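You operate a simulated robot arm through the tools that you are given. There is no shell and no other tool. Be economical: measure what you need, move in short steps, check, and stop when the job is done.

You are at the controls of a simulated two-armed robot. One attempt, no reset.

JOB
Clamp the padded block, stand the bench glue bottle in the tote and carry the tote to the slats.
Fine: bottle upright, still in the tote at the end; clamp before the carry: brown-handled clamp's jaw down and wound till the band shows green, no dent; leave the other clamps and pads. Set down upright: glue bottle.

The check looks at the end state, three seconds after you hand in, the way a careful person would. Anything else that was tipped, shoved, dropped, spilled or broken makes it a failure.

ROBOT AND FRAMES
Two 7-joint arms with two-finger grippers on one trunk, on a base that drives. Base frame: it is fixed to the floor where the robot stands at the start and does not move with it; the origin is under the middle of the robot, x ahead of it, y to its left, z up. Lengths are in mm, angles in rad, forces in N, time in s.
The left shoulder is at the start at [33, 173, 1179], the right one opposite. With the tool pointing down near the work surface each hand reaches from about 100 to 580 mm from the robot's upright axis, wherever it stands, measured 20 degrees to its own side. Places, roughly: brown pad [-1750, -2750, 750]; brown pad (5x5x2 cm) [-3800, -3200, 800]; c-clamp [-3750, -3250, 750]; cream-handled clamp [1500, 0, 1000]; glue bottle [-1250, -3000, 750]; orange-handled clamp [-1750, -2750, 750]; purple-handled clamp [-1250, -2750, 750]; slats on the plank bench [-900, 100, 900]; white-tipped block (9x3x3 cm) [500, 100, 900]; wooden tote [900, 100, 900]; yellow-handled clamp [1750, 0, 1000]. Payload 2.45 kg a hand.
The TCP of each hand is the grasp point between the finger pads, 26 mm short of the fingertips. In the tool frame z runs along the fingers and y along their closing line. The gripper opens to 96 mm. The gripper's body begins 69 mm behind the TCP.
Orientation is that of the tool frame in the base frame, as a unit quaternion [x, y, z, w]. With the fingers straight down and closing along the base's y, the tool's x points along the base's -x, its y along +y and its z along -z.

CONTROLS
- The arms move only by the tool send_rows. It takes "left_plan", "right_plan" or both (then of equal length, played together; a hand with none holds still); each is text: rows parted by semicolons, each of 7 numbers parted by spaces: the shift along the base's x, y, z in mm, then the turn, a rotation vector about the base's x, y, z in rad, then the gripper command, from -1 (fully open) to 1 (shut), values between in proportion. In form: tx ty tz rx ry rz gripper; .... A call has 1 to 10 rows; each row is the pose to reach, as a shift and turn from the pose commanded when the call began. A row lasts 0.2 s, in which the tool goes at most 50 mm and 0.15 rad; a call with a longer step from one row to the next is refused whole, and so is a gripper value outside its range. A pose out of reach is approached as far as the arm can. The call stops where the force on the tool passes 90 N (or 10 N more than at its start, if that is more) or the arm is blocked; 0.2 s more then pass. The fingers move at their own pace and stop on an object; they squeeze with about 43 N. The grip force told is the motor's: it shows also when the fingers shut on nothing. Time passes only in rows, and 0.2 s behind the last, so rows that repeat a pose let the fingers close. The reply holds the time, the measured pose of the TCP, the force on the tool along the base axes, the opening and the grip force, in the units named above and with some noise, with the torque about the TCP (base axes, N m) and any sound that the robot's microphone picked up.
- Cameras (640 x 400 px; columns grow to the right, rows downward): "scene" is now at [67.1, 34.7, 1632.5]; the picture's right is [0.33, -0.94, 0.01], its down [-0.88, -0.31, -0.36] and it looks along [0.34, 0.11, -0.93] (base axes); focal length 214 px, centre (320, 200). "left" rides on the left gripper at [82, -3, -98] in its tool frame; the picture's right is [0.04, 1.00, 0.00], its down [-0.73, 0.03, -0.68] and it looks along [-0.68, 0.03, 0.73] (tool axes); focal length 256 px, centre (320, 200). "right" rides on the right gripper at [82, 3, -98] in its tool frame; the picture's right is [-0.04, 1.00, 0.00], its down [-0.73, -0.03, -0.68] and it looks along [-0.68, -0.03, 0.73] (tool axes); focal length 256 px, centre (320, 200).
- get_image(camera): a new picture of that camera. The clock stands still meanwhile.
- raise_lower(by): slides the trunk up (or, below 0, down) by that many mm; the arms and the scene camera ride with it, the base frame stays. It gives what a move gives, with no picture.
- roll_base(legs): drives the robot by 1 to 6 legs, each [ahead, left, turn to the left] in mm, mm and rad, along the robot's own axes; the way and the turn of a leg run together, so that a leg with both is an arc; at most 1500 mm and 3.142 rad a leg. The arms and the cameras ride along, it lands a little off, and it stops where it bumps. It gives what a move gives.
- pan_tilt(pan, tilt): turns the head with the scene camera to pan (to the left, within 2.094 rad either way) and tilt (down, from -0.506 to 1.204), counted from straight ahead of the robot. It gives what a move gives.
- locate(camera, pixels): for up to 12 pixels [column, row] of the newest picture of that camera ("zoom" is the newest enlarged one), the place [x, y, z] in the base frame of the surface seen there, good to about 2 mm. The clock stands still meanwhile.
- close_up(camera, box): a new picture of the part [left, top, right, bottom] of that camera's present view, enlarged. The clock stands still meanwhile.
- close_job(): hands the job in; it is judged then, once.

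Go step by step. Measure first, check grasps and placings, and put right what went wrong. The budget is 80 turns and 70 pictures, counting those below and the enlarged ones. Unless the task says otherwise, let go and move clear before handing in, and close with one line.

The tools are called as name(argument=value, ...) on one line, values as JSON. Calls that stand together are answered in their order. send_rows: Moves the arms, as the interface text tells. Its arguments: {"type":"object","properties":{"left_plan":{"type":"string"},"right_plan":{"type":"string"}},"required":[]} The other tools are called the same way: raise_lower (by) slides the trunk up or down; roll_base (legs) drives the base; pan_tilt (pan, tilt) turns the head that bears the scene camera; get_image (camera) takes a picture; locate (camera, pixels) gives the place of the surface under pixels of a picture; close_up (camera, box) takes an enlarged picture of a part of a camera's view; close_job () hands the job in.

At the start:

```text
time_s: 0.0
left_ee_pos: [385.5, 365.2, 1310.1]
left_orientation: [0.0, 1.0, -0.001, 0.0]
left_contact_force: [0.7, 2.5, -0.1]
left_torque: [-0.02, -0.03, 0.01]
left_gripper_width: 95.9
left_gripper_force: 0.1
right_ee_pos: [451.9, -18.6, 1226.6]
right_orientation: [0.0, 1.0, -0.001, 0.0]
right_contact_force: [0.3, -0.1, 0.1]
right_torque: [0.02, -0.02, 0.03]
right_gripper_width: 96.1
right_gripper_force: 0.0
trunk travel left (down, up): [-350.0, 217.0]
robot x, y, heading: [2.0, -1.0, 0.003]
head pan, tilt: [0.339, 1.201]
```

scene: 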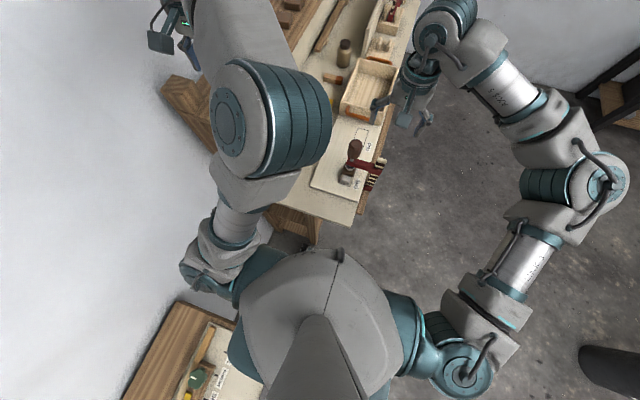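
right: 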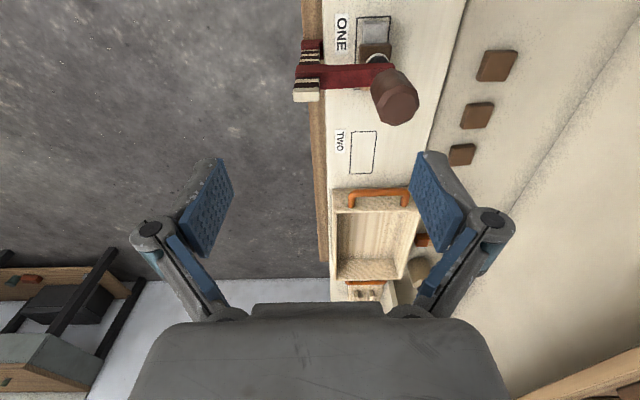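
left: 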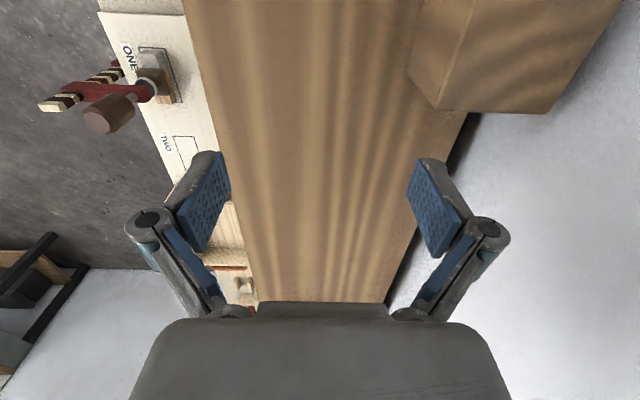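

The scene shows a bench ahead with a red clamp with a brown knob near (355,150), the tote near (370,90) and a bottle near (343,50). I'll enlarge these parts.

close_up(camera="scene", box=[280, 0, 440, 220])

close_up(camera="right", box=[280, 0, 520, 310])

locate(camera="right", pixels=[[395, 100], [350, 75], [307, 95], [375, 50], [375, 25], [420, 270], [365, 235], [338, 192], [400, 195], [365, 150], [335, 270], [400, 275]])

locate(camera="scene", pixels=[[344, 44], [343, 60], [370, 95], [353, 65], [396, 75], [342, 112], [380, 122], [355, 146], [375, 182], [347, 180], [345, 210], [384, 20]])

```text
1.82 times, centred on (360, 110) of scene
```

zoom: 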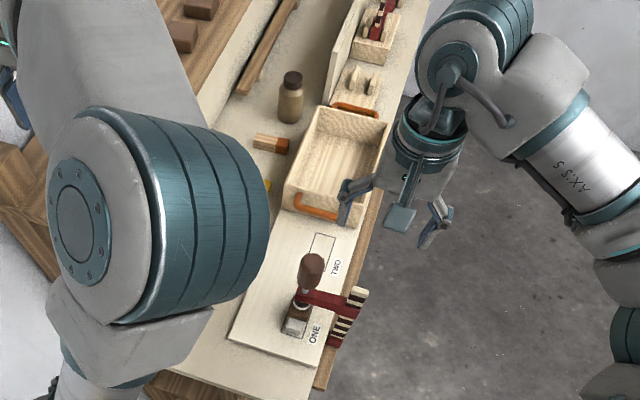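

```text
1.29 times, centred on (400, 155) of right
```

zoom: 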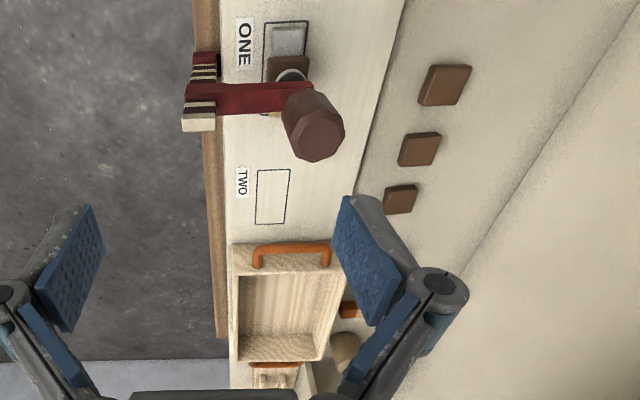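

```text
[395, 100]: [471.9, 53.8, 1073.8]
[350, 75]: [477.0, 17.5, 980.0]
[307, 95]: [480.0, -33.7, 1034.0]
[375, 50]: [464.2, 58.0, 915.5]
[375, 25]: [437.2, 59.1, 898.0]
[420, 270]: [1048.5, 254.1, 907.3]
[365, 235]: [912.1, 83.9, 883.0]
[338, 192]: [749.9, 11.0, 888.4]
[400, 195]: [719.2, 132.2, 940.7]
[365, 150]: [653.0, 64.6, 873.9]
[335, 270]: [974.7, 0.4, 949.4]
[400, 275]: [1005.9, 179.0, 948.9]
```

```text
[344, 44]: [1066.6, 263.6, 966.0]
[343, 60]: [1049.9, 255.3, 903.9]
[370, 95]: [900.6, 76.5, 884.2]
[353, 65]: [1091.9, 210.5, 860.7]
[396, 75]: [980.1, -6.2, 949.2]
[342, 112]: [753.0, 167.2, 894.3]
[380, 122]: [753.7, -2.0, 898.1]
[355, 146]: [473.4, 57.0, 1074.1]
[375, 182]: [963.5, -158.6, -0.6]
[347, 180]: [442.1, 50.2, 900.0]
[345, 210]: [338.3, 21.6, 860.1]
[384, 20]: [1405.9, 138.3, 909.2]
```

The brown clamp stands over the block at ONE, with its knob top at about z=1074. I'll look closer at the clamp mechanism.

close_up(camera="right", box=[285, 0, 435, 130])

close_up(camera="left", box=[30, 30, 190, 140])

close_up(camera="scene", box=[320, 120, 400, 200])

```text
3.08 times, centred on (360, 65) of right
```

zoom: 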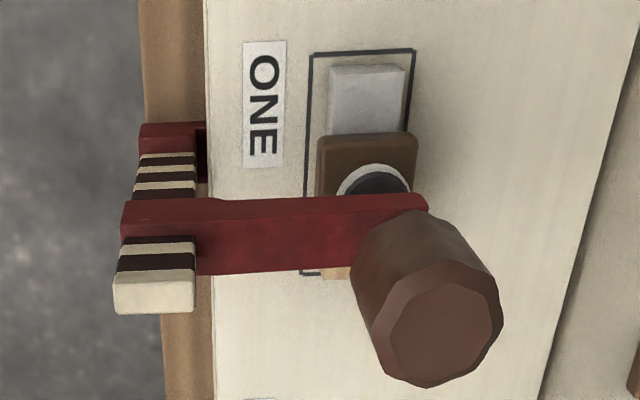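

```text
3.64 times, centred on (110, 85) of left
```

zoom: 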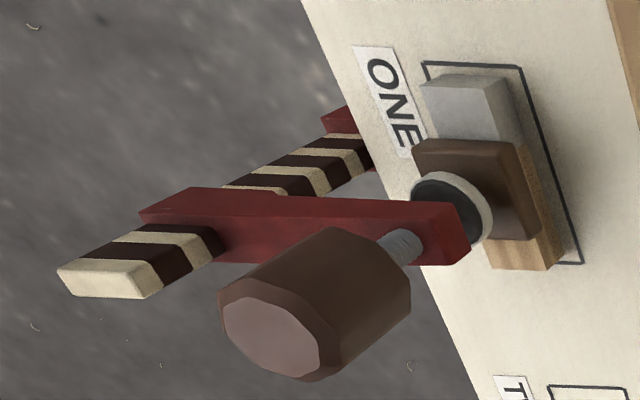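

```text
5.00 times, centred on (360, 160) of scene
```

zoom: 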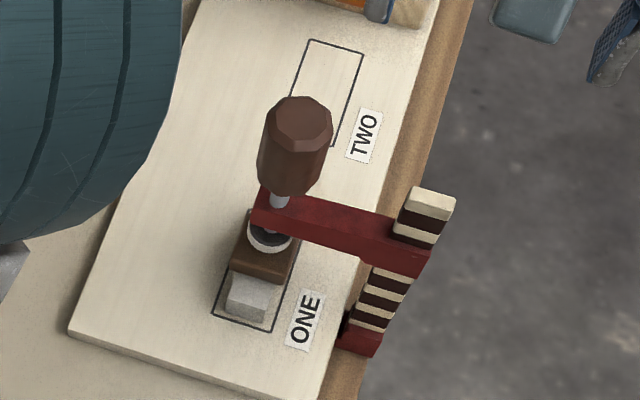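

The clamp is an F-clamp: a striped bar, a sliding red arm and a screw with a brown knob. I'll lower the right hand and draw it back for a flatter view of the jaw gap.

send_rows(right_plan="-40 -5 -10 0 0 0 -1; -80 -10 -30 0 0 0 -1; -110 -20 -60 0 0 0 -1; -130 -30 -90 0 0 0 -1; -140 -30 -120 0 0 0 -1")

get_image(camera="right")

```text
time_s: 1.2
left_ee_pos: [384.0, 328.8, 1319.2]
left_orientation: [0.002, 1.0, 0.014, 0.001]
left_contact_force: [-0.7, -0.6, -0.2]
left_torque: [0.12, 0.07, 0.02]
left_gripper_width: 95.8
left_gripper_force: 0.0
right_ee_pos: [307.9, -81.8, 1106.9]
right_orientation: [0.002, 1.0, 0.011, 0.001]
right_contact_force: [0.0, -1.2, 0.2]
right_torque: [0.08, 0.05, 0.03]
right_gripper_width: 95.9
right_gripper_force: 0.1
trunk travel left (down, up): [-350.0, 217.0]
robot x, y, heading: [-2.1, -0.5, 0.001]
head pan, tilt: [0.339, 1.201]
```

```text
61 pictures are left
```

right: 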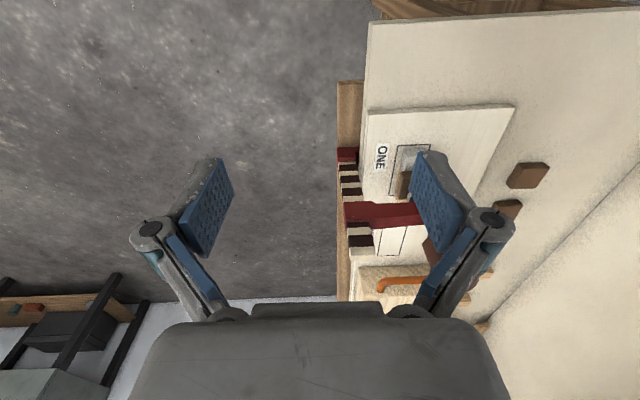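

The view is blocked by the right finger at (435,200), and the hands read about 35 mm off to the right of what was commanded. I'll hold still to see whether the reading settles.

send_rows(right_plan="0 0 0 0 0 0 -1; 0 0 0 0 0 0 -1; 0 0 0 0 0 0 -1")

```text
time_s: 2.0
left_ee_pos: [382.6, 336.2, 1318.2]
left_orientation: [0.0, 1.0, 0.008, 0.002]
left_contact_force: [0.4, 0.1, 0.3]
left_torque: [0.01, 0.03, -0.01]
left_gripper_width: 96.2
left_gripper_force: 0.1
right_ee_pos: [308.5, -78.2, 1108.2]
right_orientation: [0.001, 1.0, 0.01, 0.001]
right_contact_force: [0.0, 0.7, -0.3]
right_torque: [0.0, 0.07, -0.04]
right_gripper_width: 96.0
right_gripper_force: 0.0
trunk travel left (down, up): [-350.0, 217.0]
robot x, y, heading: [2.0, -5.0, 0.0]
head pan, tilt: [0.339, 1.201]
```

The hands are slowly drifting back. I'll wait some more.

send_rows(right_plan="0 0 0 0 0 0 -1; 0 0 0 0 0 0 -1; 0 0 0 0 0 0 -1; 0 0 0 0 0 0 -1; 0 0 0 0 0 0 -1; 0 0 0 0 0 0 -1; 0 0 0 0 0 0 -1; 0 0 0 0 0 0 -1; 0 0 0 0 0 0 -1; 0 0 0 0 0 0 -1")

```text
time_s: 4.2
left_ee_pos: [383.3, 359.1, 1313.1]
left_orientation: [0.0, 1.0, 0.003, 0.001]
left_contact_force: [0.8, 1.1, -0.1]
left_torque: [-0.02, 0.01, -0.02]
left_gripper_width: 96.1
left_gripper_force: 0.1
right_ee_pos: [308.8, -57.4, 1107.0]
right_orientation: [0.0, 1.0, 0.002, 0.001]
right_contact_force: [-0.2, 0.1, -0.2]
right_torque: [-0.02, 0.02, 0.03]
right_gripper_width: 96.4
right_gripper_force: 0.1
trunk travel left (down, up): [-350.0, 217.0]
robot x, y, heading: [2.5, 1.1, -0.005]
head pan, tilt: [0.339, 1.201]
```

The drift settles after a couple of seconds, so I'll move gently. I'll centre the right hand in front of the clamp, lower, for a flatter view between the fingers.

send_rows(right_plan="-10 20 -10 0 0 0 -1; -20 40 -20 0 0 0 -1; -30 60 -40 0 0 0 -1; -40 80 -60 0 0 0 -1; -50 90 -80 0 0 0 -1; -50 90 -90 0 0 0 -1; -50 90 -90 0 0 0 -1; -50 90 -90 0 0 0 -1; -50 90 -90 0 0 0 -1; -50 90 -90 0 0 0 -1")

close_up(camera="right", box=[210, 0, 430, 200])

```text
time_s: 6.4
left_ee_pos: [383.1, 358.6, 1313.1]
left_orientation: [-0.002, 1.0, 0.001, 0.001]
left_contact_force: [-0.5, 0.9, -0.1]
left_torque: [-0.05, -0.03, -0.03]
left_gripper_width: 95.9
left_gripper_force: 0.1
right_ee_pos: [259.7, 30.7, 1016.4]
right_orientation: [0.0, 1.0, 0.003, 0.001]
right_contact_force: [-0.5, -0.8, 0.5]
right_torque: [0.03, 0.05, -0.02]
right_gripper_width: 96.2
right_gripper_force: 0.0
trunk travel left (down, up): [-350.0, 217.0]
robot x, y, heading: [2.2, -0.2, -0.003]
head pan, tilt: [0.339, 1.201]
```

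```text
2.00 times, centred on (320, 100) of right
```

zoom: 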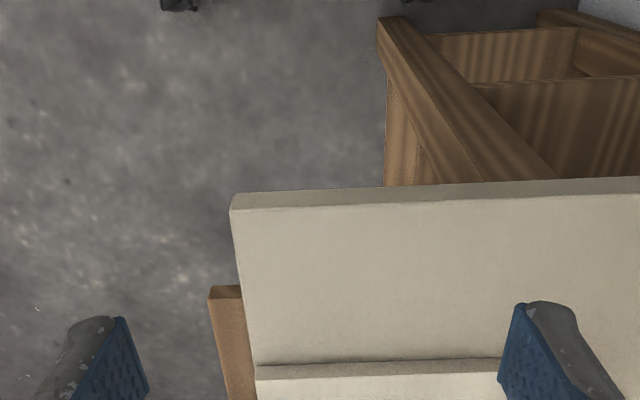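

The wrist picture is upside down (forward is down in the image), so the clamp lies below this crop. I'll take the lower part.

get_image(camera="right")

close_up(camera="right", box=[220, 160, 420, 310])

```text
59 pictures are left
```

right: 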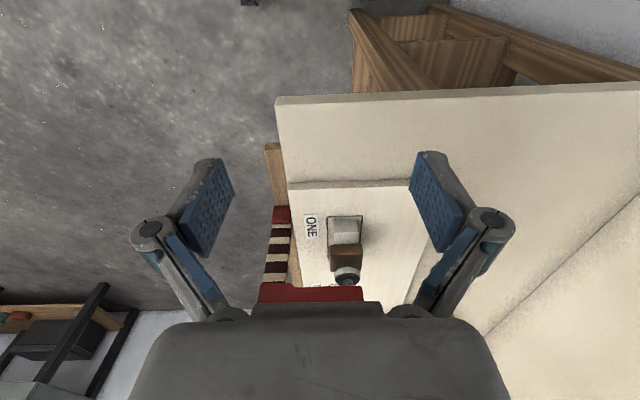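

```text
2.67 times, centred on (320, 235) of right
```

zoom: 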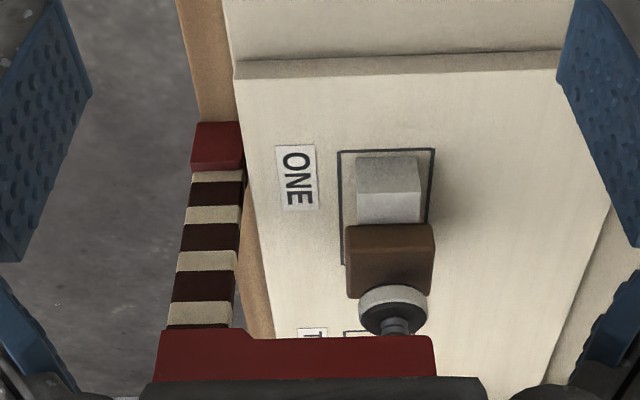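

Now the jaw is visible: the grey swivel shoe at zoom (392,308) above the brown pad at (390,240). I'll measure the gap.

locate(camera="zoom", pixels=[[392, 300], [392, 318], [365, 305], [425, 305], [390, 240], [390, 275], [355, 235], [428, 235], [388, 205], [300, 350], [180, 340], [425, 345]])

locate(camera="right", pixels=[[347, 270], [348, 282], [348, 286], [345, 257], [345, 245], [282, 216], [275, 280]])

```text
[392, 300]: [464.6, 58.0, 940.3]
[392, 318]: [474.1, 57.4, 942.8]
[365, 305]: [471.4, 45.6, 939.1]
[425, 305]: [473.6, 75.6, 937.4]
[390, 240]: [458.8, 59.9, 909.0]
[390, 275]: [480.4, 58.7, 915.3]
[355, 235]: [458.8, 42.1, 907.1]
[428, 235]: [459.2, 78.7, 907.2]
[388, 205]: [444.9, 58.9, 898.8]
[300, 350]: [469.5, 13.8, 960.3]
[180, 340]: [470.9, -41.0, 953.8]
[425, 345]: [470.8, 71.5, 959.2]
```

```text
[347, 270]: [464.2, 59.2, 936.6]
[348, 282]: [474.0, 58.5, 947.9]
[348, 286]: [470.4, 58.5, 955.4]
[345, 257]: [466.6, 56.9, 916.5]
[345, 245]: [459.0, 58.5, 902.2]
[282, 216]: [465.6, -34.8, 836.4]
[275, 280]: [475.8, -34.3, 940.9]
```

The shoe's underside is around z≈930 above the pad's top at 917, the screw axis is near (478,58), and the arm is at z≈955–985. I'll bring the right hand above the knob.

send_rows(right_plan="0 0 45 0 0 0 -1; 0 0 90 0 0 0 -1; 0 0 130 0 0 0 -1; 20 5 165 0 0 0 -1; 65 10 175 0 0 0 -1; 110 12 175 0 0 0 -1; 155 14 175 0 0 0 -1; 190 16 175 0 0 0 -1; 210 16 175 0 0 0 -1; 218 16 175 0 0 0 -1")

send_rows(right_plan="0 0 0 0 0 0 -1; 0 0 0 0 0 0 -1; 0 0 0 0 0 0 -1; 0 0 0 0 0 0 -1; 0 0 0 0 0 0 -1; 0 0 0 0 0 0 -1; 0 0 0 0 0 0 -1; 0 0 0 0 0 0 -1; 0 0 0 0 0 0 -1; 0 0 0 0 0 0 -1")

get_image(camera="right")

```text
time_s: 8.6
left_ee_pos: [382.7, 344.1, 1316.8]
left_orientation: [0.0, 1.0, 0.006, 0.001]
left_contact_force: [-0.7, -1.5, -0.6]
left_torque: [0.04, 0.04, 0.01]
left_gripper_width: 96.1
left_gripper_force: 0.1
right_ee_pos: [479.3, 36.0, 1191.4]
right_orientation: [0.0, 1.0, 0.007, 0.001]
right_contact_force: [0.4, -1.0, -0.3]
right_torque: [0.0, 0.02, 0.01]
right_gripper_width: 95.8
right_gripper_force: 0.0
trunk travel left (down, up): [-350.0, 217.0]
robot x, y, heading: [-0.8, -0.7, 0.001]
head pan, tilt: [0.339, 1.201]
```

```text
time_s: 10.8
left_ee_pos: [382.5, 356.9, 1313.5]
left_orientation: [0.001, 1.0, 0.002, 0.001]
left_contact_force: [0.2, 0.0, 0.0]
left_torque: [-0.02, -0.01, 0.0]
left_gripper_width: 96.1
left_gripper_force: 0.0
right_ee_pos: [477.3, 48.5, 1191.6]
right_orientation: [0.0, 1.0, 0.003, 0.0]
right_contact_force: [0.3, 0.5, 0.0]
right_torque: [-0.04, 0.02, 0.01]
right_gripper_width: 96.0
right_gripper_force: 0.1
trunk travel left (down, up): [-350.0, 217.0]
robot x, y, heading: [0.4, -0.3, 0.0]
head pan, tilt: [0.339, 1.201]
```

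```text
57 pictures are left
```

right: 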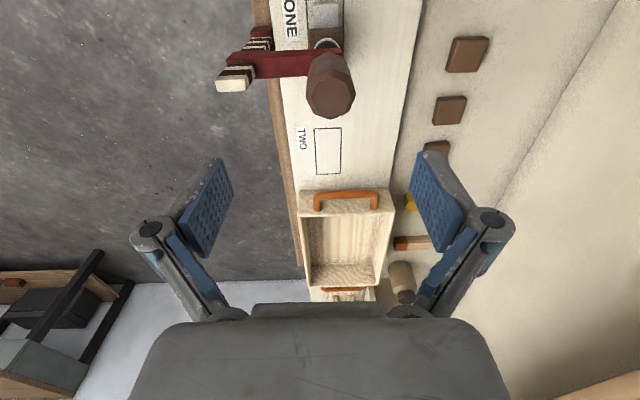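

I'll measure the knob at (330,95) and its edges.

locate(camera="right", pixels=[[331, 98], [312, 92], [350, 95], [331, 75], [331, 112], [331, 60], [325, 52], [316, 75], [345, 72]])

close_up(camera="right", box=[210, 0, 410, 130])

```text
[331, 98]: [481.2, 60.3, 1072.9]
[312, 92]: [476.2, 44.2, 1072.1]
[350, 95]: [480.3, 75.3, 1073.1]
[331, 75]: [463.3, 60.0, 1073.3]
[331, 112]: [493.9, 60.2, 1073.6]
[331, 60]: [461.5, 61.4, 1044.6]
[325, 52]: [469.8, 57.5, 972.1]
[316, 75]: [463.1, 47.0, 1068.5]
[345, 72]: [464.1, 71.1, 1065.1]
```

```text
3.08 times, centred on (310, 65) of right
```

zoom: 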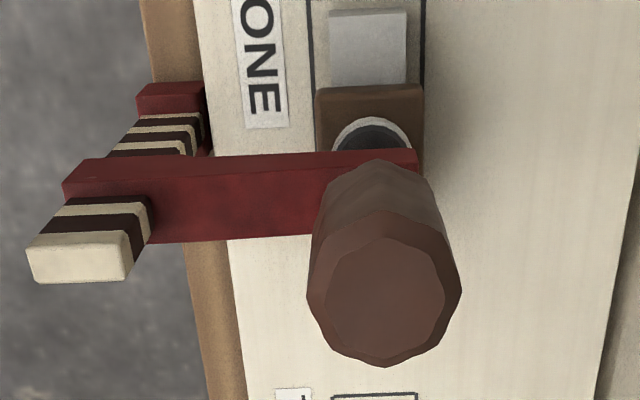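

The knob is about 38 mm across, centred at (479,60), with its top at 1073. I'll descend around it to TCP z≈1045 without closing yet.

send_rows(right_plan="1 3 -20 0 0 0 -1; 1 3 -45 0 0 0 -1; 1 3 -70 0 0 0 -1; 1 3 -95 0 0 0 -1; 1 3 -95 0 0 0 -1; 1 3 -95 0 0 0 -1; 1 3 -115 0 0 0 -1; 1 3 -135 0 0 0 -1; 1 3 -147 0 0 0 -1; 1 3 -147 0 0 0 -1")

get_image(camera="right")

```text
time_s: 13.0
left_ee_pos: [383.2, 353.8, 1314.1]
left_orientation: [0.0, 1.0, 0.003, 0.002]
left_contact_force: [-0.5, 0.1, -0.5]
left_torque: [-0.02, 0.01, 0.0]
left_gripper_width: 96.2
left_gripper_force: 0.0
right_ee_pos: [478.4, 48.3, 1044.5]
right_orientation: [0.001, 1.0, 0.004, 0.001]
right_contact_force: [-0.7, -0.3, -0.5]
right_torque: [0.0, 0.02, -0.04]
right_gripper_width: 96.3
right_gripper_force: 0.2
trunk travel left (down, up): [-350.0, 217.0]
robot x, y, heading: [1.3, 0.7, -0.0]
head pan, tilt: [0.339, 1.201]
```

```text
55 pictures are left
```

right: 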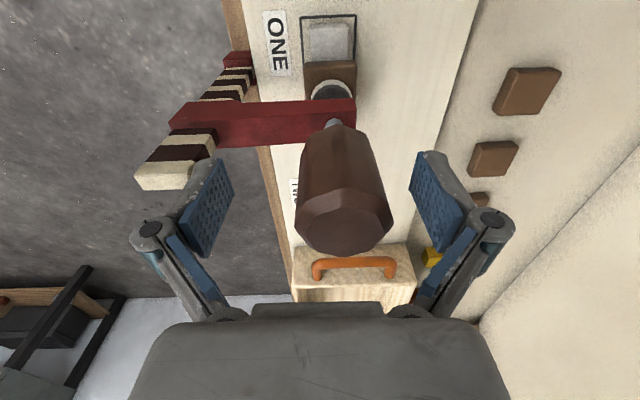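

The knob is between the fingers, slightly off to +y. I'll let it settle, then close.

send_rows(right_plan="0 2 0 0 0 0 -1; 0 2 0 0 0 0 -1; 0 2 0 0 0 0 -1; 0 2 0 0 0 0 -1; 0 2 0 0 0 0 -1; 0 2 0 0 0 0 -1; 0 2 0 0 0 0 -1; 0 2 0 0 0 0 -1; 0 2 0 0 0 0 -1; 0 2 0 0 0 0 -1")

send_rows(right_plan="0 2 0 0 0 0 0.3; 0 2 0 0 0 0 1; 0 2 0 0 0 0 1; 0 2 0 0 0 0 1")

```text
time_s: 15.2
left_ee_pos: [382.6, 354.3, 1313.8]
left_orientation: [0.0, 1.0, 0.004, 0.001]
left_contact_force: [-0.4, 0.4, 0.3]
left_torque: [0.01, 0.04, 0.01]
left_gripper_width: 96.2
left_gripper_force: 0.0
right_ee_pos: [478.3, 50.1, 1045.2]
right_orientation: [0.0, 1.0, 0.004, 0.001]
right_contact_force: [0.4, -0.1, 0.2]
right_torque: [-0.01, 0.01, -0.02]
right_gripper_width: 95.9
right_gripper_force: 0.1
trunk travel left (down, up): [-350.0, 217.0]
robot x, y, heading: [-4.9, -2.5, 0.003]
head pan, tilt: [0.339, 1.201]
```

```text
time_s: 16.2
left_ee_pos: [382.2, 353.8, 1314.0]
left_orientation: [0.0, 1.0, 0.004, 0.001]
left_contact_force: [0.4, -0.6, 0.3]
left_torque: [-0.01, -0.01, -0.01]
left_gripper_width: 95.9
left_gripper_force: 0.2
right_ee_pos: [478.1, 51.7, 1043.9]
right_orientation: [0.0, 1.0, 0.004, 0.001]
right_contact_force: [-0.2, 1.2, 0.0]
right_torque: [-0.01, 0.06, -0.04]
right_gripper_width: 40.8
right_gripper_force: 43.7
trunk travel left (down, up): [-350.0, 217.0]
robot x, y, heading: [1.1, 3.6, 0.003]
head pan, tilt: [0.339, 1.201]
```

The grip holds at 40.8 mm, but the TCP reads y=51.7 against the knob's 59.5. I'll check with a picture.

get_image(camera="right")

locate(camera="right", pixels=[[345, 230], [330, 90], [260, 125], [330, 75], [345, 200]])

```text
54 pictures are left
```

right: 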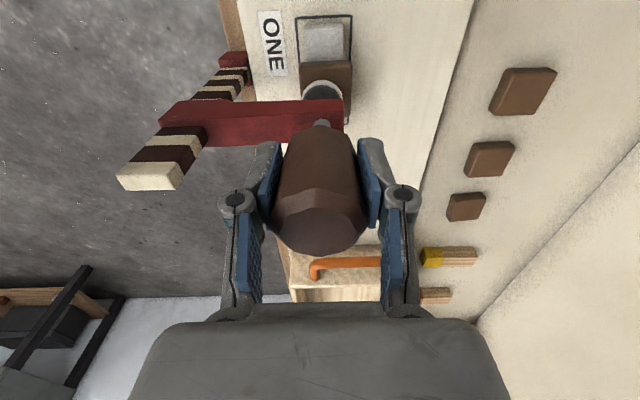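

```text
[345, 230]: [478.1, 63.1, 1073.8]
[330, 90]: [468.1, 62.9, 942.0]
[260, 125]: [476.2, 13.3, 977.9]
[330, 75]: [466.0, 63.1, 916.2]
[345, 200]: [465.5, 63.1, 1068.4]
```

The hand has centred on the knob and the arm looks unmoved. I'll push down slowly and watch the vertical force.

send_rows(right_plan="0 0 -2 0 0 0 1; 0 0 -4 0 0 0 1; 0 0 -6 0 0 0 1; 0 0 -6 0 0 0 1")

```text
time_s: 17.2
left_ee_pos: [382.1, 354.5, 1314.7]
left_orientation: [0.0, 1.0, 0.003, 0.001]
left_contact_force: [-0.4, -0.4, 0.8]
left_torque: [-0.02, 0.01, 0.02]
left_gripper_width: 95.8
left_gripper_force: 0.0
right_ee_pos: [478.0, 50.1, 1038.6]
right_orientation: [0.0, 1.0, 0.003, 0.001]
right_contact_force: [-1.4, 2.5, 0.5]
right_torque: [0.11, 0.14, -0.06]
right_gripper_width: 41.1
right_gripper_force: 42.9
trunk travel left (down, up): [-350.0, 217.0]
robot x, y, heading: [0.6, -1.5, -0.002]
head pan, tilt: [0.339, 1.201]
```

It moved down 6 mm with almost no force. I'll go on by small steps.

send_rows(right_plan="0 0 -2 0 0 0 1; 0 0 -4 0 0 0 1; 0 0 -6 0 0 0 1; 0 0 -6 0 0 0 1")

close_up(camera="right", box=[200, 20, 400, 160])

```text
time_s: 18.2
left_ee_pos: [382.3, 354.7, 1314.5]
left_orientation: [0.0, 1.0, 0.004, 0.001]
left_contact_force: [0.0, 0.0, -1.1]
left_torque: [0.07, 0.01, 0.01]
left_gripper_width: 96.0
left_gripper_force: 0.1
right_ee_pos: [476.4, 51.7, 1032.9]
right_orientation: [0.0, 1.0, 0.003, 0.002]
right_contact_force: [0.1, 2.4, 2.4]
right_torque: [0.17, 0.01, 0.0]
right_gripper_width: 40.9
right_gripper_force: 42.9
trunk travel left (down, up): [-350.0, 217.0]
robot x, y, heading: [-2.0, -2.6, -0.002]
head pan, tilt: [0.339, 1.201]
```

```text
2.86 times, centred on (300, 90) of right
```

zoom: 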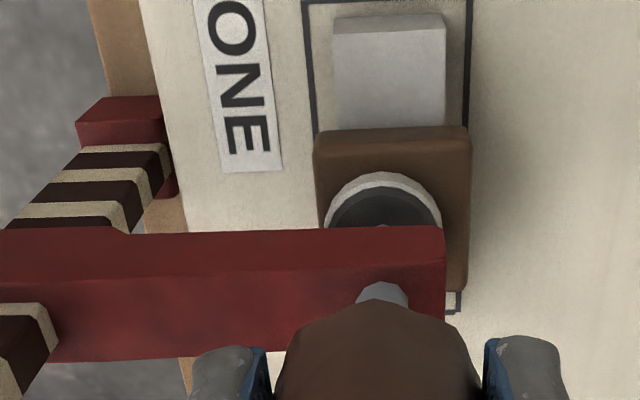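

The arm follows the knob down. I'll check the arm and shoe heights.

locate(camera="zoom", pixels=[[380, 178], [375, 215], [380, 150], [250, 290], [410, 290], [455, 240]])

send_rows(right_plan="0 0 -1 0 0 0 1; 0 0 -2 0 0 0 1; 0 0 -3 0 0 0 1; 0 0 -3 0 0 0 1")

```text
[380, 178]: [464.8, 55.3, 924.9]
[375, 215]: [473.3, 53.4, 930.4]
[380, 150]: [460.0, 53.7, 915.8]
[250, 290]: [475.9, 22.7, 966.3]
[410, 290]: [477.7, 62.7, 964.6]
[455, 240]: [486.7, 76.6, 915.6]
```

```text
time_s: 19.2
left_ee_pos: [381.8, 354.9, 1315.5]
left_orientation: [0.0, 1.0, 0.003, 0.001]
left_contact_force: [0.0, -0.7, 0.1]
left_torque: [0.01, 0.02, -0.03]
left_gripper_width: 96.0
left_gripper_force: 0.1
right_ee_pos: [478.0, 52.1, 1031.3]
right_orientation: [0.0, 1.0, 0.004, 0.002]
right_contact_force: [-0.5, 1.2, 12.2]
right_torque: [-0.18, -0.02, 0.0]
right_gripper_width: 40.8
right_gripper_force: 43.3
trunk travel left (down, up): [-350.0, 217.0]
robot x, y, heading: [0.6, -3.3, -0.003]
head pan, tilt: [0.339, 1.201]
```

Force rose to 12 N: the shoe now rests on the pad. I'll wind clockwise (seen from above) by about 0.7 rad and watch the band.

send_rows(right_plan="0 0 0 0 0 -0.12 1; 0 0 0 0 0 -0.24 1; 0 0 0 0 0 -0.36 1; 0 0 0 0 0 -0.48 1; 0 0 0 0 0 -0.6 1; 0 0 0 0 0 -0.7 1; 0 0 0 0 0 -0.7 1")

get_image(camera="right")

```text
time_s: 20.8
left_ee_pos: [382.4, 354.0, 1314.5]
left_orientation: [0.0, 1.0, 0.003, 0.002]
left_contact_force: [-0.6, 0.8, 0.0]
left_torque: [0.0, -0.03, -0.02]
left_gripper_width: 96.0
left_gripper_force: 0.0
right_ee_pos: [478.0, 51.3, 1030.2]
right_orientation: [0.344, 0.939, 0.003, 0.003]
right_contact_force: [-2.5, 2.2, 6.4]
right_torque: [0.55, 0.36, 0.02]
right_gripper_width: 41.0
right_gripper_force: 43.1
trunk travel left (down, up): [-350.0, 217.0]
robot x, y, heading: [1.4, 2.2, 0.004]
head pan, tilt: [0.339, 1.201]
```

```text
52 pictures are left
```

right: 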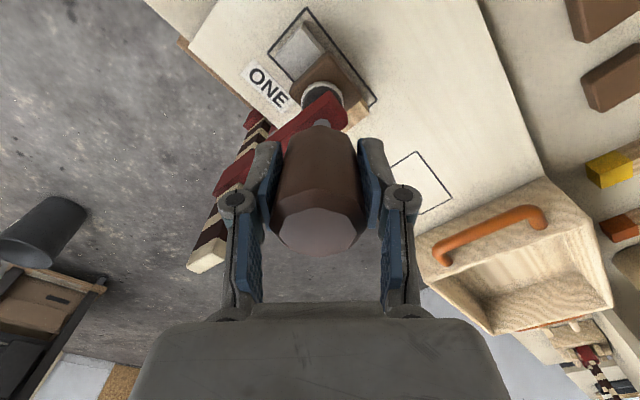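

close_up(camera="right", box=[270, 60, 390, 140])

send_rows(right_plan="0 0 0 0 0 -0.12 1; 0 0 0 0 0 -0.24 1; 0 0 0 0 0 -0.36 1; 0 0 0 0 0 -0.48 1; 0 0 0 0 0 -0.6 1; 0 0 0 0 0 -0.7 1; 0 0 0 0 0 -0.7 1")

close_up(camera="right", box=[240, 20, 420, 140])

```text
5.00 times, centred on (330, 100) of right
```

zoom: 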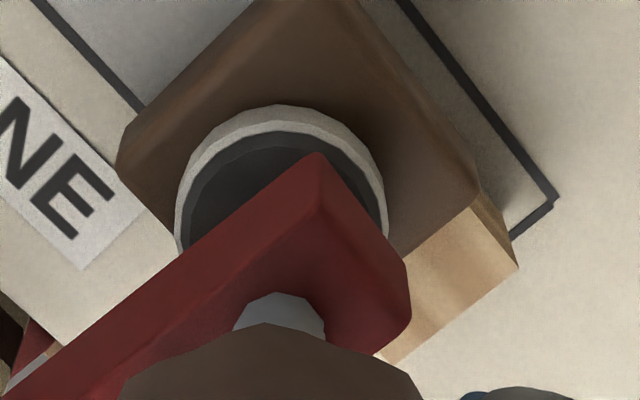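

```text
time_s: 22.4
left_ee_pos: [382.2, 352.2, 1315.2]
left_orientation: [0.001, 1.0, 0.003, 0.001]
left_contact_force: [0.4, -0.2, -0.1]
left_torque: [-0.02, 0.0, -0.01]
left_gripper_width: 96.0
left_gripper_force: 0.0
right_ee_pos: [478.2, 51.9, 1029.7]
right_orientation: [0.645, 0.765, 0.001, 0.004]
right_contact_force: [0.1, -0.4, 7.2]
right_torque: [0.17, -0.02, -0.01]
right_gripper_width: 41.2
right_gripper_force: 42.8
trunk travel left (down, up): [-350.0, 217.0]
robot x, y, heading: [2.7, 0.2, -0.001]
head pan, tilt: [0.339, 1.201]
```

```text
3.33 times, centred on (330, 80) of right
```

zoom: 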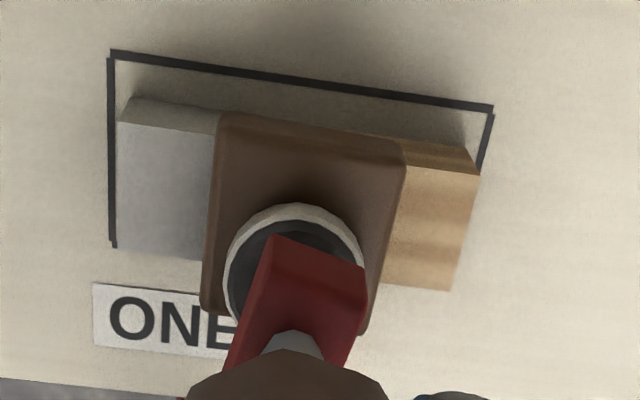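

The band on the shoe is still pale and the torque is small. I'll keep winding.

send_rows(right_plan="0 0 0 0 0 -0.12 1; 0 0 0 0 0 -0.24 1; 0 0 0 0 0 -0.36 1; 0 0 0 0 0 -0.48 1; 0 0 0 0 0 -0.6 1; 0 0 0 0 0 -0.7 1; 0 0 0 0 0 -0.7 1")

get_image(camera="right")

```text
time_s: 24.0
left_ee_pos: [384.0, 353.7, 1314.3]
left_orientation: [0.001, 1.0, 0.003, 0.002]
left_contact_force: [0.1, 0.3, -0.1]
left_torque: [-0.02, -0.03, 0.0]
left_gripper_width: 96.0
left_gripper_force: 0.1
right_ee_pos: [477.7, 52.5, 1031.0]
right_orientation: [0.867, 0.498, -0.001, 0.004]
right_contact_force: [1.5, 0.9, -0.3]
right_torque: [0.51, -0.3, 0.03]
right_gripper_width: 41.0
right_gripper_force: 43.4
trunk travel left (down, up): [-350.0, 217.0]
robot x, y, heading: [-1.0, -4.0, 0.0]
head pan, tilt: [0.339, 1.201]
```

```text
49 pictures are left
```

right: 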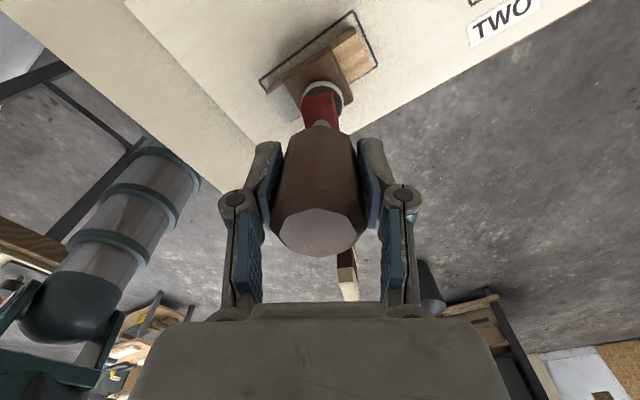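

It has turned 2.1 rad with no band colour yet. I'll continue.

send_rows(right_plan="0 0 0 0 0 -0.12 1; 0 0 0 0 0 -0.24 1; 0 0 0 0 0 -0.36 1; 0 0 0 0 0 -0.48 1; 0 0 0 0 0 -0.6 1; 0 0 0 0 0 -0.7 1; 0 0 0 0 0 -0.7 1")

close_up(camera="right", box=[240, 20, 420, 140])

```text
time_s: 25.6
left_ee_pos: [383.9, 353.1, 1313.9]
left_orientation: [0.0, 1.0, 0.004, 0.001]
left_contact_force: [0.7, -0.3, -0.3]
left_torque: [0.02, 0.01, -0.02]
left_gripper_width: 96.2
left_gripper_force: 0.2
right_ee_pos: [479.0, 51.2, 1028.7]
right_orientation: [0.986, 0.169, -0.003, 0.005]
right_contact_force: [7.0, 0.3, -3.5]
right_torque: [0.52, -1.09, 0.05]
right_gripper_width: 41.0
right_gripper_force: 42.6
trunk travel left (down, up): [-350.0, 217.0]
robot x, y, heading: [1.8, 1.5, 0.0]
head pan, tilt: [0.339, 1.201]
```

```text
3.33 times, centred on (330, 80) of right
```

zoom: 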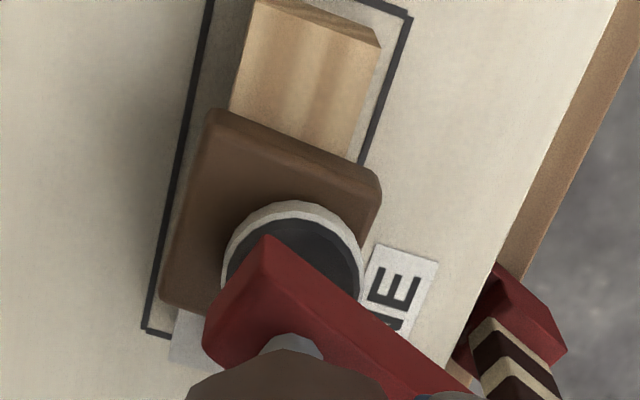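

The hand is being drawn down, so the screw is advancing. I'll check heights and let the hand follow as I keep winding.

locate(camera="zoom", pixels=[[290, 212], [290, 250], [270, 160], [300, 340], [380, 360]])

send_rows(right_plan="0 0 0 0 0 -0.12 1; 0 0 -0.5 0 0 -0.24 1; 0 0 -0.5 0 0 -0.36 1; 0 0 -1 0 0 -0.48 1; 0 0 -1 0 0 -0.48 1")

get_image(camera="right")

```text
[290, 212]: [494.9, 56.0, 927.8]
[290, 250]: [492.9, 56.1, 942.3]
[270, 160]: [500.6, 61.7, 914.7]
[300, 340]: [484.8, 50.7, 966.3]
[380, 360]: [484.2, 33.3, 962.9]
```

```text
time_s: 26.8
left_ee_pos: [382.2, 353.6, 1315.7]
left_orientation: [0.0, 1.0, 0.003, 0.001]
left_contact_force: [0.3, -0.3, -0.4]
left_torque: [0.02, -0.02, 0.02]
left_gripper_width: 95.8
left_gripper_force: 0.1
right_ee_pos: [477.7, 51.2, 1029.6]
right_orientation: [0.998, -0.07, -0.001, 0.004]
right_contact_force: [5.4, -2.7, 1.0]
right_torque: [0.1, -0.87, 0.02]
right_gripper_width: 40.8
right_gripper_force: 43.5
trunk travel left (down, up): [-350.0, 217.0]
robot x, y, heading: [-1.2, 0.8, 0.002]
head pan, tilt: [0.339, 1.201]
```

```text
47 pictures are left
```

right: 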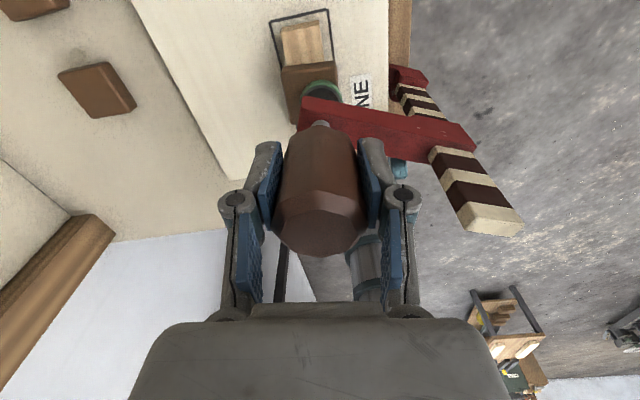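

The band at (320,87) now looks green. I'll enlarge it to be sure.

close_up(camera="right", box=[270, 50, 390, 130])

```text
5.00 times, centred on (330, 90) of right
```

zoom: 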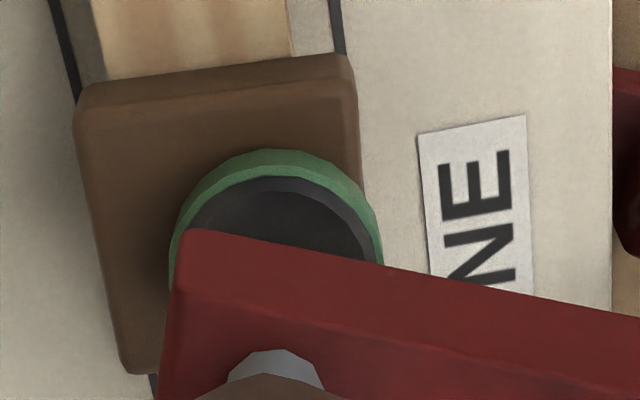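

The band is green, so the clamping is done. I'll open, rise clear, and unwind the wrist in the air.

send_rows(right_plan="0 0 0 0 0 0 0.2; 0 0 0 0 0 0 -0.5; 0 0 0 0 0 0 -1; 0 0 0 0 0 0 -1; 0 0 25 0 0 0 -1; 0 0 60 0 0 0 -1; 0 0 100 0 0 0 -1; 0 0 140 0 0 0 -1; 0 0 160 0 0 0 -1; 0 0 160 0 0 0 -1")

send_rows(right_plan="0 0 0 0 0 0.14 -1; 0 0 0 0 0 0.28 -1; 0 0 0 0 0 0.42 -1; 0 0 0 0 0 0.56 -1; 0 0 0 0 0 0.7 -1; 0 0 0 0 0 0.84 -1; 0 0 0 0 0 0.98 -1; 0 0 0 0 0 1.12 -1; 0 0 0 0 0 1.26 -1; 0 0 0 0 0 1.4 -1")

send_rows(right_plan="0 0 0 0 0 0.14 -1; 0 0 0 0 0 0.28 -1; 0 0 0 0 0 0.42 -1; 0 0 0 0 0 0.56 -1; 0 0 0 0 0 0.7 -1; 0 0 0 0 0 0.84 -1; 0 0 0 0 0 0.98 -1; 0 0 0 0 0 1.12 -1; 0 0 0 0 0 1.26 -1; 0 0 0 0 0 1.4 -1")

send_rows(right_plan="0 0 0 0 0 0.14 -1; 0 0 0 0 0 0.28 -1; 0 0 0 0 0 0.42 -1; 0 0 0 0 0 0.48 -1; 0 0 0 0 0 0.48 -1")

get_image(camera="right")

```text
time_s: 29.0
left_ee_pos: [384.1, 352.7, 1313.0]
left_orientation: [0.0, 1.0, 0.004, 0.001]
left_contact_force: [-0.9, -0.2, 0.4]
left_torque: [0.02, 0.03, 0.02]
left_gripper_width: 96.2
left_gripper_force: 0.1
right_ee_pos: [480.9, 54.6, 1189.6]
right_orientation: [0.998, -0.069, -0.003, 0.004]
right_contact_force: [0.0, 0.0, -0.2]
right_torque: [0.03, -0.01, -0.01]
right_gripper_width: 96.1
right_gripper_force: 0.0
trunk travel left (down, up): [-350.0, 217.0]
robot x, y, heading: [2.6, 0.8, 0.0]
head pan, tilt: [0.339, 1.201]
```

```text
time_s: 31.2
left_ee_pos: [384.0, 353.1, 1314.5]
left_orientation: [0.0, 1.0, 0.004, 0.001]
left_contact_force: [0.1, 1.2, 0.4]
left_torque: [-0.03, 0.03, -0.02]
left_gripper_width: 95.9
left_gripper_force: 0.0
right_ee_pos: [479.1, 52.0, 1189.8]
right_orientation: [0.807, 0.591, 0.0, 0.004]
right_contact_force: [-0.1, 0.3, 0.1]
right_torque: [-0.02, -0.01, 0.05]
right_gripper_width: 95.9
right_gripper_force: 0.1
trunk travel left (down, up): [-350.0, 217.0]
robot x, y, heading: [-2.6, 1.0, -0.002]
head pan, tilt: [0.339, 1.201]
```

```text
time_s: 33.4
left_ee_pos: [382.6, 352.7, 1314.2]
left_orientation: [-0.001, 1.0, 0.003, 0.001]
left_contact_force: [0.5, 0.8, 0.6]
left_torque: [-0.03, 0.05, 0.01]
left_gripper_width: 96.2
left_gripper_force: 0.0
right_ee_pos: [478.0, 51.7, 1188.5]
right_orientation: [0.238, 0.971, 0.003, 0.003]
right_contact_force: [-0.1, -0.3, -0.7]
right_torque: [0.03, 0.02, 0.0]
right_gripper_width: 95.6
right_gripper_force: 0.1
trunk travel left (down, up): [-350.0, 217.0]
robot x, y, heading: [-1.7, -0.4, 0.003]
head pan, tilt: [0.339, 1.201]
```

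```text
time_s: 34.6
left_ee_pos: [383.4, 353.1, 1313.6]
left_orientation: [0.0, 1.0, 0.003, 0.0]
left_contact_force: [0.1, -0.4, -0.1]
left_torque: [0.01, 0.01, -0.03]
left_gripper_width: 95.9
left_gripper_force: 0.1
right_ee_pos: [479.0, 51.9, 1189.8]
right_orientation: [0.0, 1.0, 0.003, 0.002]
right_contact_force: [0.5, -0.1, 0.4]
right_torque: [-0.02, 0.0, 0.02]
right_gripper_width: 96.1
right_gripper_force: 0.0
trunk travel left (down, up): [-350.0, 217.0]
robot x, y, heading: [-3.2, -3.1, 0.0]
head pan, tilt: [0.339, 1.201]
```

```text
45 pictures are left
```

right: 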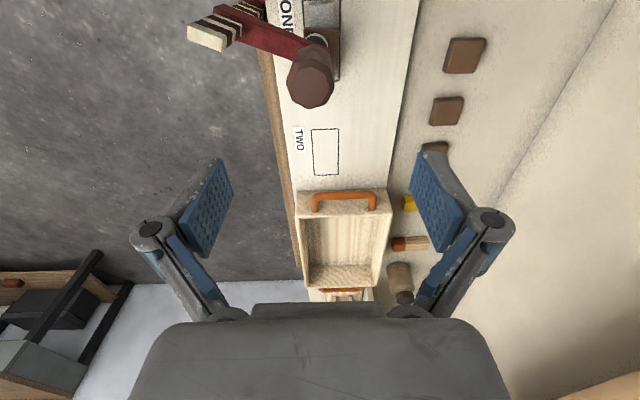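

The clamp arm now looks askew (bar end at (205,30)). I'll look closer.

close_up(camera="right", box=[170, 0, 390, 130])

locate(camera="right", pixels=[[310, 88], [205, 35], [270, 35], [325, 45], [318, 20], [240, 10], [320, 38]])

```text
2.91 times, centred on (280, 65) of right
```

zoom: 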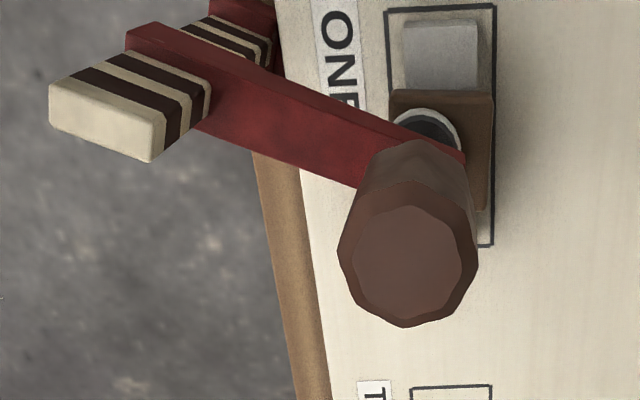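

```text
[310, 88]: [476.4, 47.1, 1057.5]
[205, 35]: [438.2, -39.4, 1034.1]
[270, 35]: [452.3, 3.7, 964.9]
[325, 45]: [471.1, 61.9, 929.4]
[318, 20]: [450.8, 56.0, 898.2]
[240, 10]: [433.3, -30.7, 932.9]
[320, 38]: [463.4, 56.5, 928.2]
```

The clamp has yawed about 22° and the band is pale again, so it let go on release. I'll get a side view from -y, turning the right hand to look towards +y, to understand the lower jaw.

send_rows(right_plan="-5 -35 0 0 0 0.15 -1; -5 -70 0 0 0 0.3 -1; -5 -110 0 0 0 0.45 -1; -5 -150 0 0 0 0.6 -1; -5 -190 0 0 0 0.75 -1; -5 -230 0 0 0 0.9 -1; -5 -260 0 0 0 1.05 -1; -5 -290 0 0 0 1.2 -1; -5 -310 0 0 0 1.35 -1; -5 -320 0 0 0 1.5 -1")

send_rows(right_plan="0 0 -40 0.12 0 0 -1; 0 0 -80 0.24 0 0 -1; 0 0 -120 0.36 0 0 -1; 0 0 -160 0.48 0 0 -1; 0 0 -200 0.6 0 0 -1; 0 0 -230 0.7 0 0 -1; 0 0 -230 0.7 0 0 -1; 0 0 -230 0.7 0 0 -1; 0 0 -230 0.7 0 0 -1; 0 0 -230 0.7 0 0 -1")

get_image(camera="right")

```text
time_s: 36.8
left_ee_pos: [382.9, 353.5, 1314.8]
left_orientation: [0.0, 1.0, 0.005, 0.001]
left_contact_force: [-0.7, 0.0, -0.1]
left_torque: [-0.01, -0.02, -0.01]
left_gripper_width: 96.1
left_gripper_force: 0.0
right_ee_pos: [322.6, -143.1, 1162.4]
right_orientation: [-0.679, 0.734, 0.004, -0.001]
right_contact_force: [-0.3, 0.4, 0.6]
right_torque: [-0.01, -0.02, -0.04]
right_gripper_width: 95.8
right_gripper_force: 0.0
right hand out of reach, approached as far as the arm can: row 7, 8, 9, 10
trunk travel left (down, up): [-350.0, 217.0]
robot x, y, heading: [-0.7, -0.5, 0.001]
head pan, tilt: [0.339, 1.201]
```

```text
time_s: 39.0
left_ee_pos: [382.2, 351.6, 1315.4]
left_orientation: [0.0, 1.0, 0.004, 0.0]
left_contact_force: [0.9, -0.2, -0.2]
left_torque: [-0.01, -0.01, -0.01]
left_gripper_width: 96.0
left_gripper_force: 0.1
right_ee_pos: [276.4, -119.4, 1108.3]
right_orientation: [-0.64, 0.687, 0.256, 0.231]
right_contact_force: [-0.5, 0.1, 0.3]
right_torque: [0.01, 0.03, 0.0]
right_gripper_width: 96.1
right_gripper_force: 0.0
right hand out of reach, approached as far as the arm can: row 1, 2, 3, 4, 5, 6, 7, 8, 9, 10
trunk travel left (down, up): [-350.0, 217.0]
robot x, y, heading: [1.6, 2.0, 0.006]
head pan, tilt: [0.339, 1.201]
```

```text
43 pictures are left
```

right: 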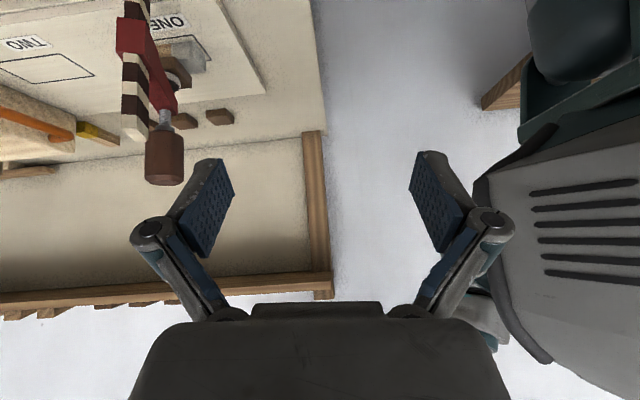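

That view is out of this arm's reach, so I'll restand the robot on the -y side facing +y. First I'll restore the right hand to a straight, high pose.

send_rows(right_plan="0 -10 30 -0.14 0 0 -1; 0 -20 60 -0.28 0 0 -1; 0 -30 90 -0.42 0 0 -1; 0 -40 120 -0.56 0 0 -1; 0 -50 140 -0.7 0 0 -1; 0 -50 140 -0.7 0 0 -1")

send_rows(right_plan="0 0 0 0 0 -0.15 -1; 0 0 0 0 0 -0.3 -1; 0 0 0 0 0 -0.45 -1; 0 0 0 0 0 -0.6 -1; 0 0 0 0 0 -0.75 -1; 0 0 0 0 0 -0.9 -1; 0 0 0 0 0 -1.05 -1; 0 0 0 0 0 -1.2 -1; 0 0 0 0 0 -1.35 -1; 0 0 0 0 0 -1.5 -1")

pan_tilt(pan=-0.5, tilt=0.7)

get_image(camera="scene")

```text
time_s: 40.4
left_ee_pos: [383.2, 351.1, 1315.0]
left_orientation: [0.0, 1.0, 0.005, 0.001]
left_contact_force: [0.0, -0.2, -0.4]
left_torque: [0.01, 0.02, 0.04]
left_gripper_width: 96.1
left_gripper_force: 0.2
right_ee_pos: [275.2, -168.6, 1247.2]
right_orientation: [-0.681, 0.733, 0.005, -0.004]
right_contact_force: [0.1, -0.4, 0.6]
right_torque: [-0.04, -0.01, -0.02]
right_gripper_width: 96.3
right_gripper_force: 0.0
trunk travel left (down, up): [-350.0, 217.0]
robot x, y, heading: [-0.6, -3.0, 0.002]
head pan, tilt: [0.339, 1.201]
```

```text
time_s: 42.6
left_ee_pos: [383.3, 352.7, 1314.9]
left_orientation: [0.0, 1.0, 0.005, 0.002]
left_contact_force: [-0.2, 0.2, 1.1]
left_torque: [0.0, 0.02, 0.0]
left_gripper_width: 95.9
left_gripper_force: 0.1
right_ee_pos: [274.9, -169.1, 1249.4]
right_orientation: [0.002, 1.0, 0.005, 0.001]
right_contact_force: [0.0, -1.1, 0.6]
right_torque: [0.01, 0.01, 0.02]
right_gripper_width: 96.0
right_gripper_force: 0.1
trunk travel left (down, up): [-350.0, 217.0]
robot x, y, heading: [2.6, -4.6, 0.005]
head pan, tilt: [0.339, 1.201]
```

```text
time_s: 43.8
left_ee_pos: [382.2, 352.2, 1314.5]
left_orientation: [0.0, 1.0, 0.005, 0.001]
left_contact_force: [0.0, 0.5, -0.3]
left_torque: [0.02, 0.01, -0.04]
left_gripper_width: 95.8
left_gripper_force: 0.2
right_ee_pos: [274.4, -170.2, 1248.8]
right_orientation: [0.0, 1.0, 0.005, 0.001]
right_contact_force: [1.0, -0.5, 0.5]
right_torque: [0.0, -0.02, 0.04]
right_gripper_width: 96.3
right_gripper_force: 0.1
trunk travel left (down, up): [-350.0, 217.0]
robot x, y, heading: [0.2, 1.9, -0.003]
head pan, tilt: [-0.499, 0.7]
```

```text
42 pictures are left
```

scene: 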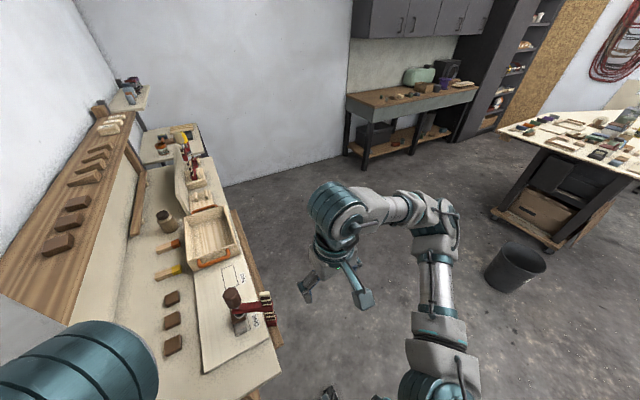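

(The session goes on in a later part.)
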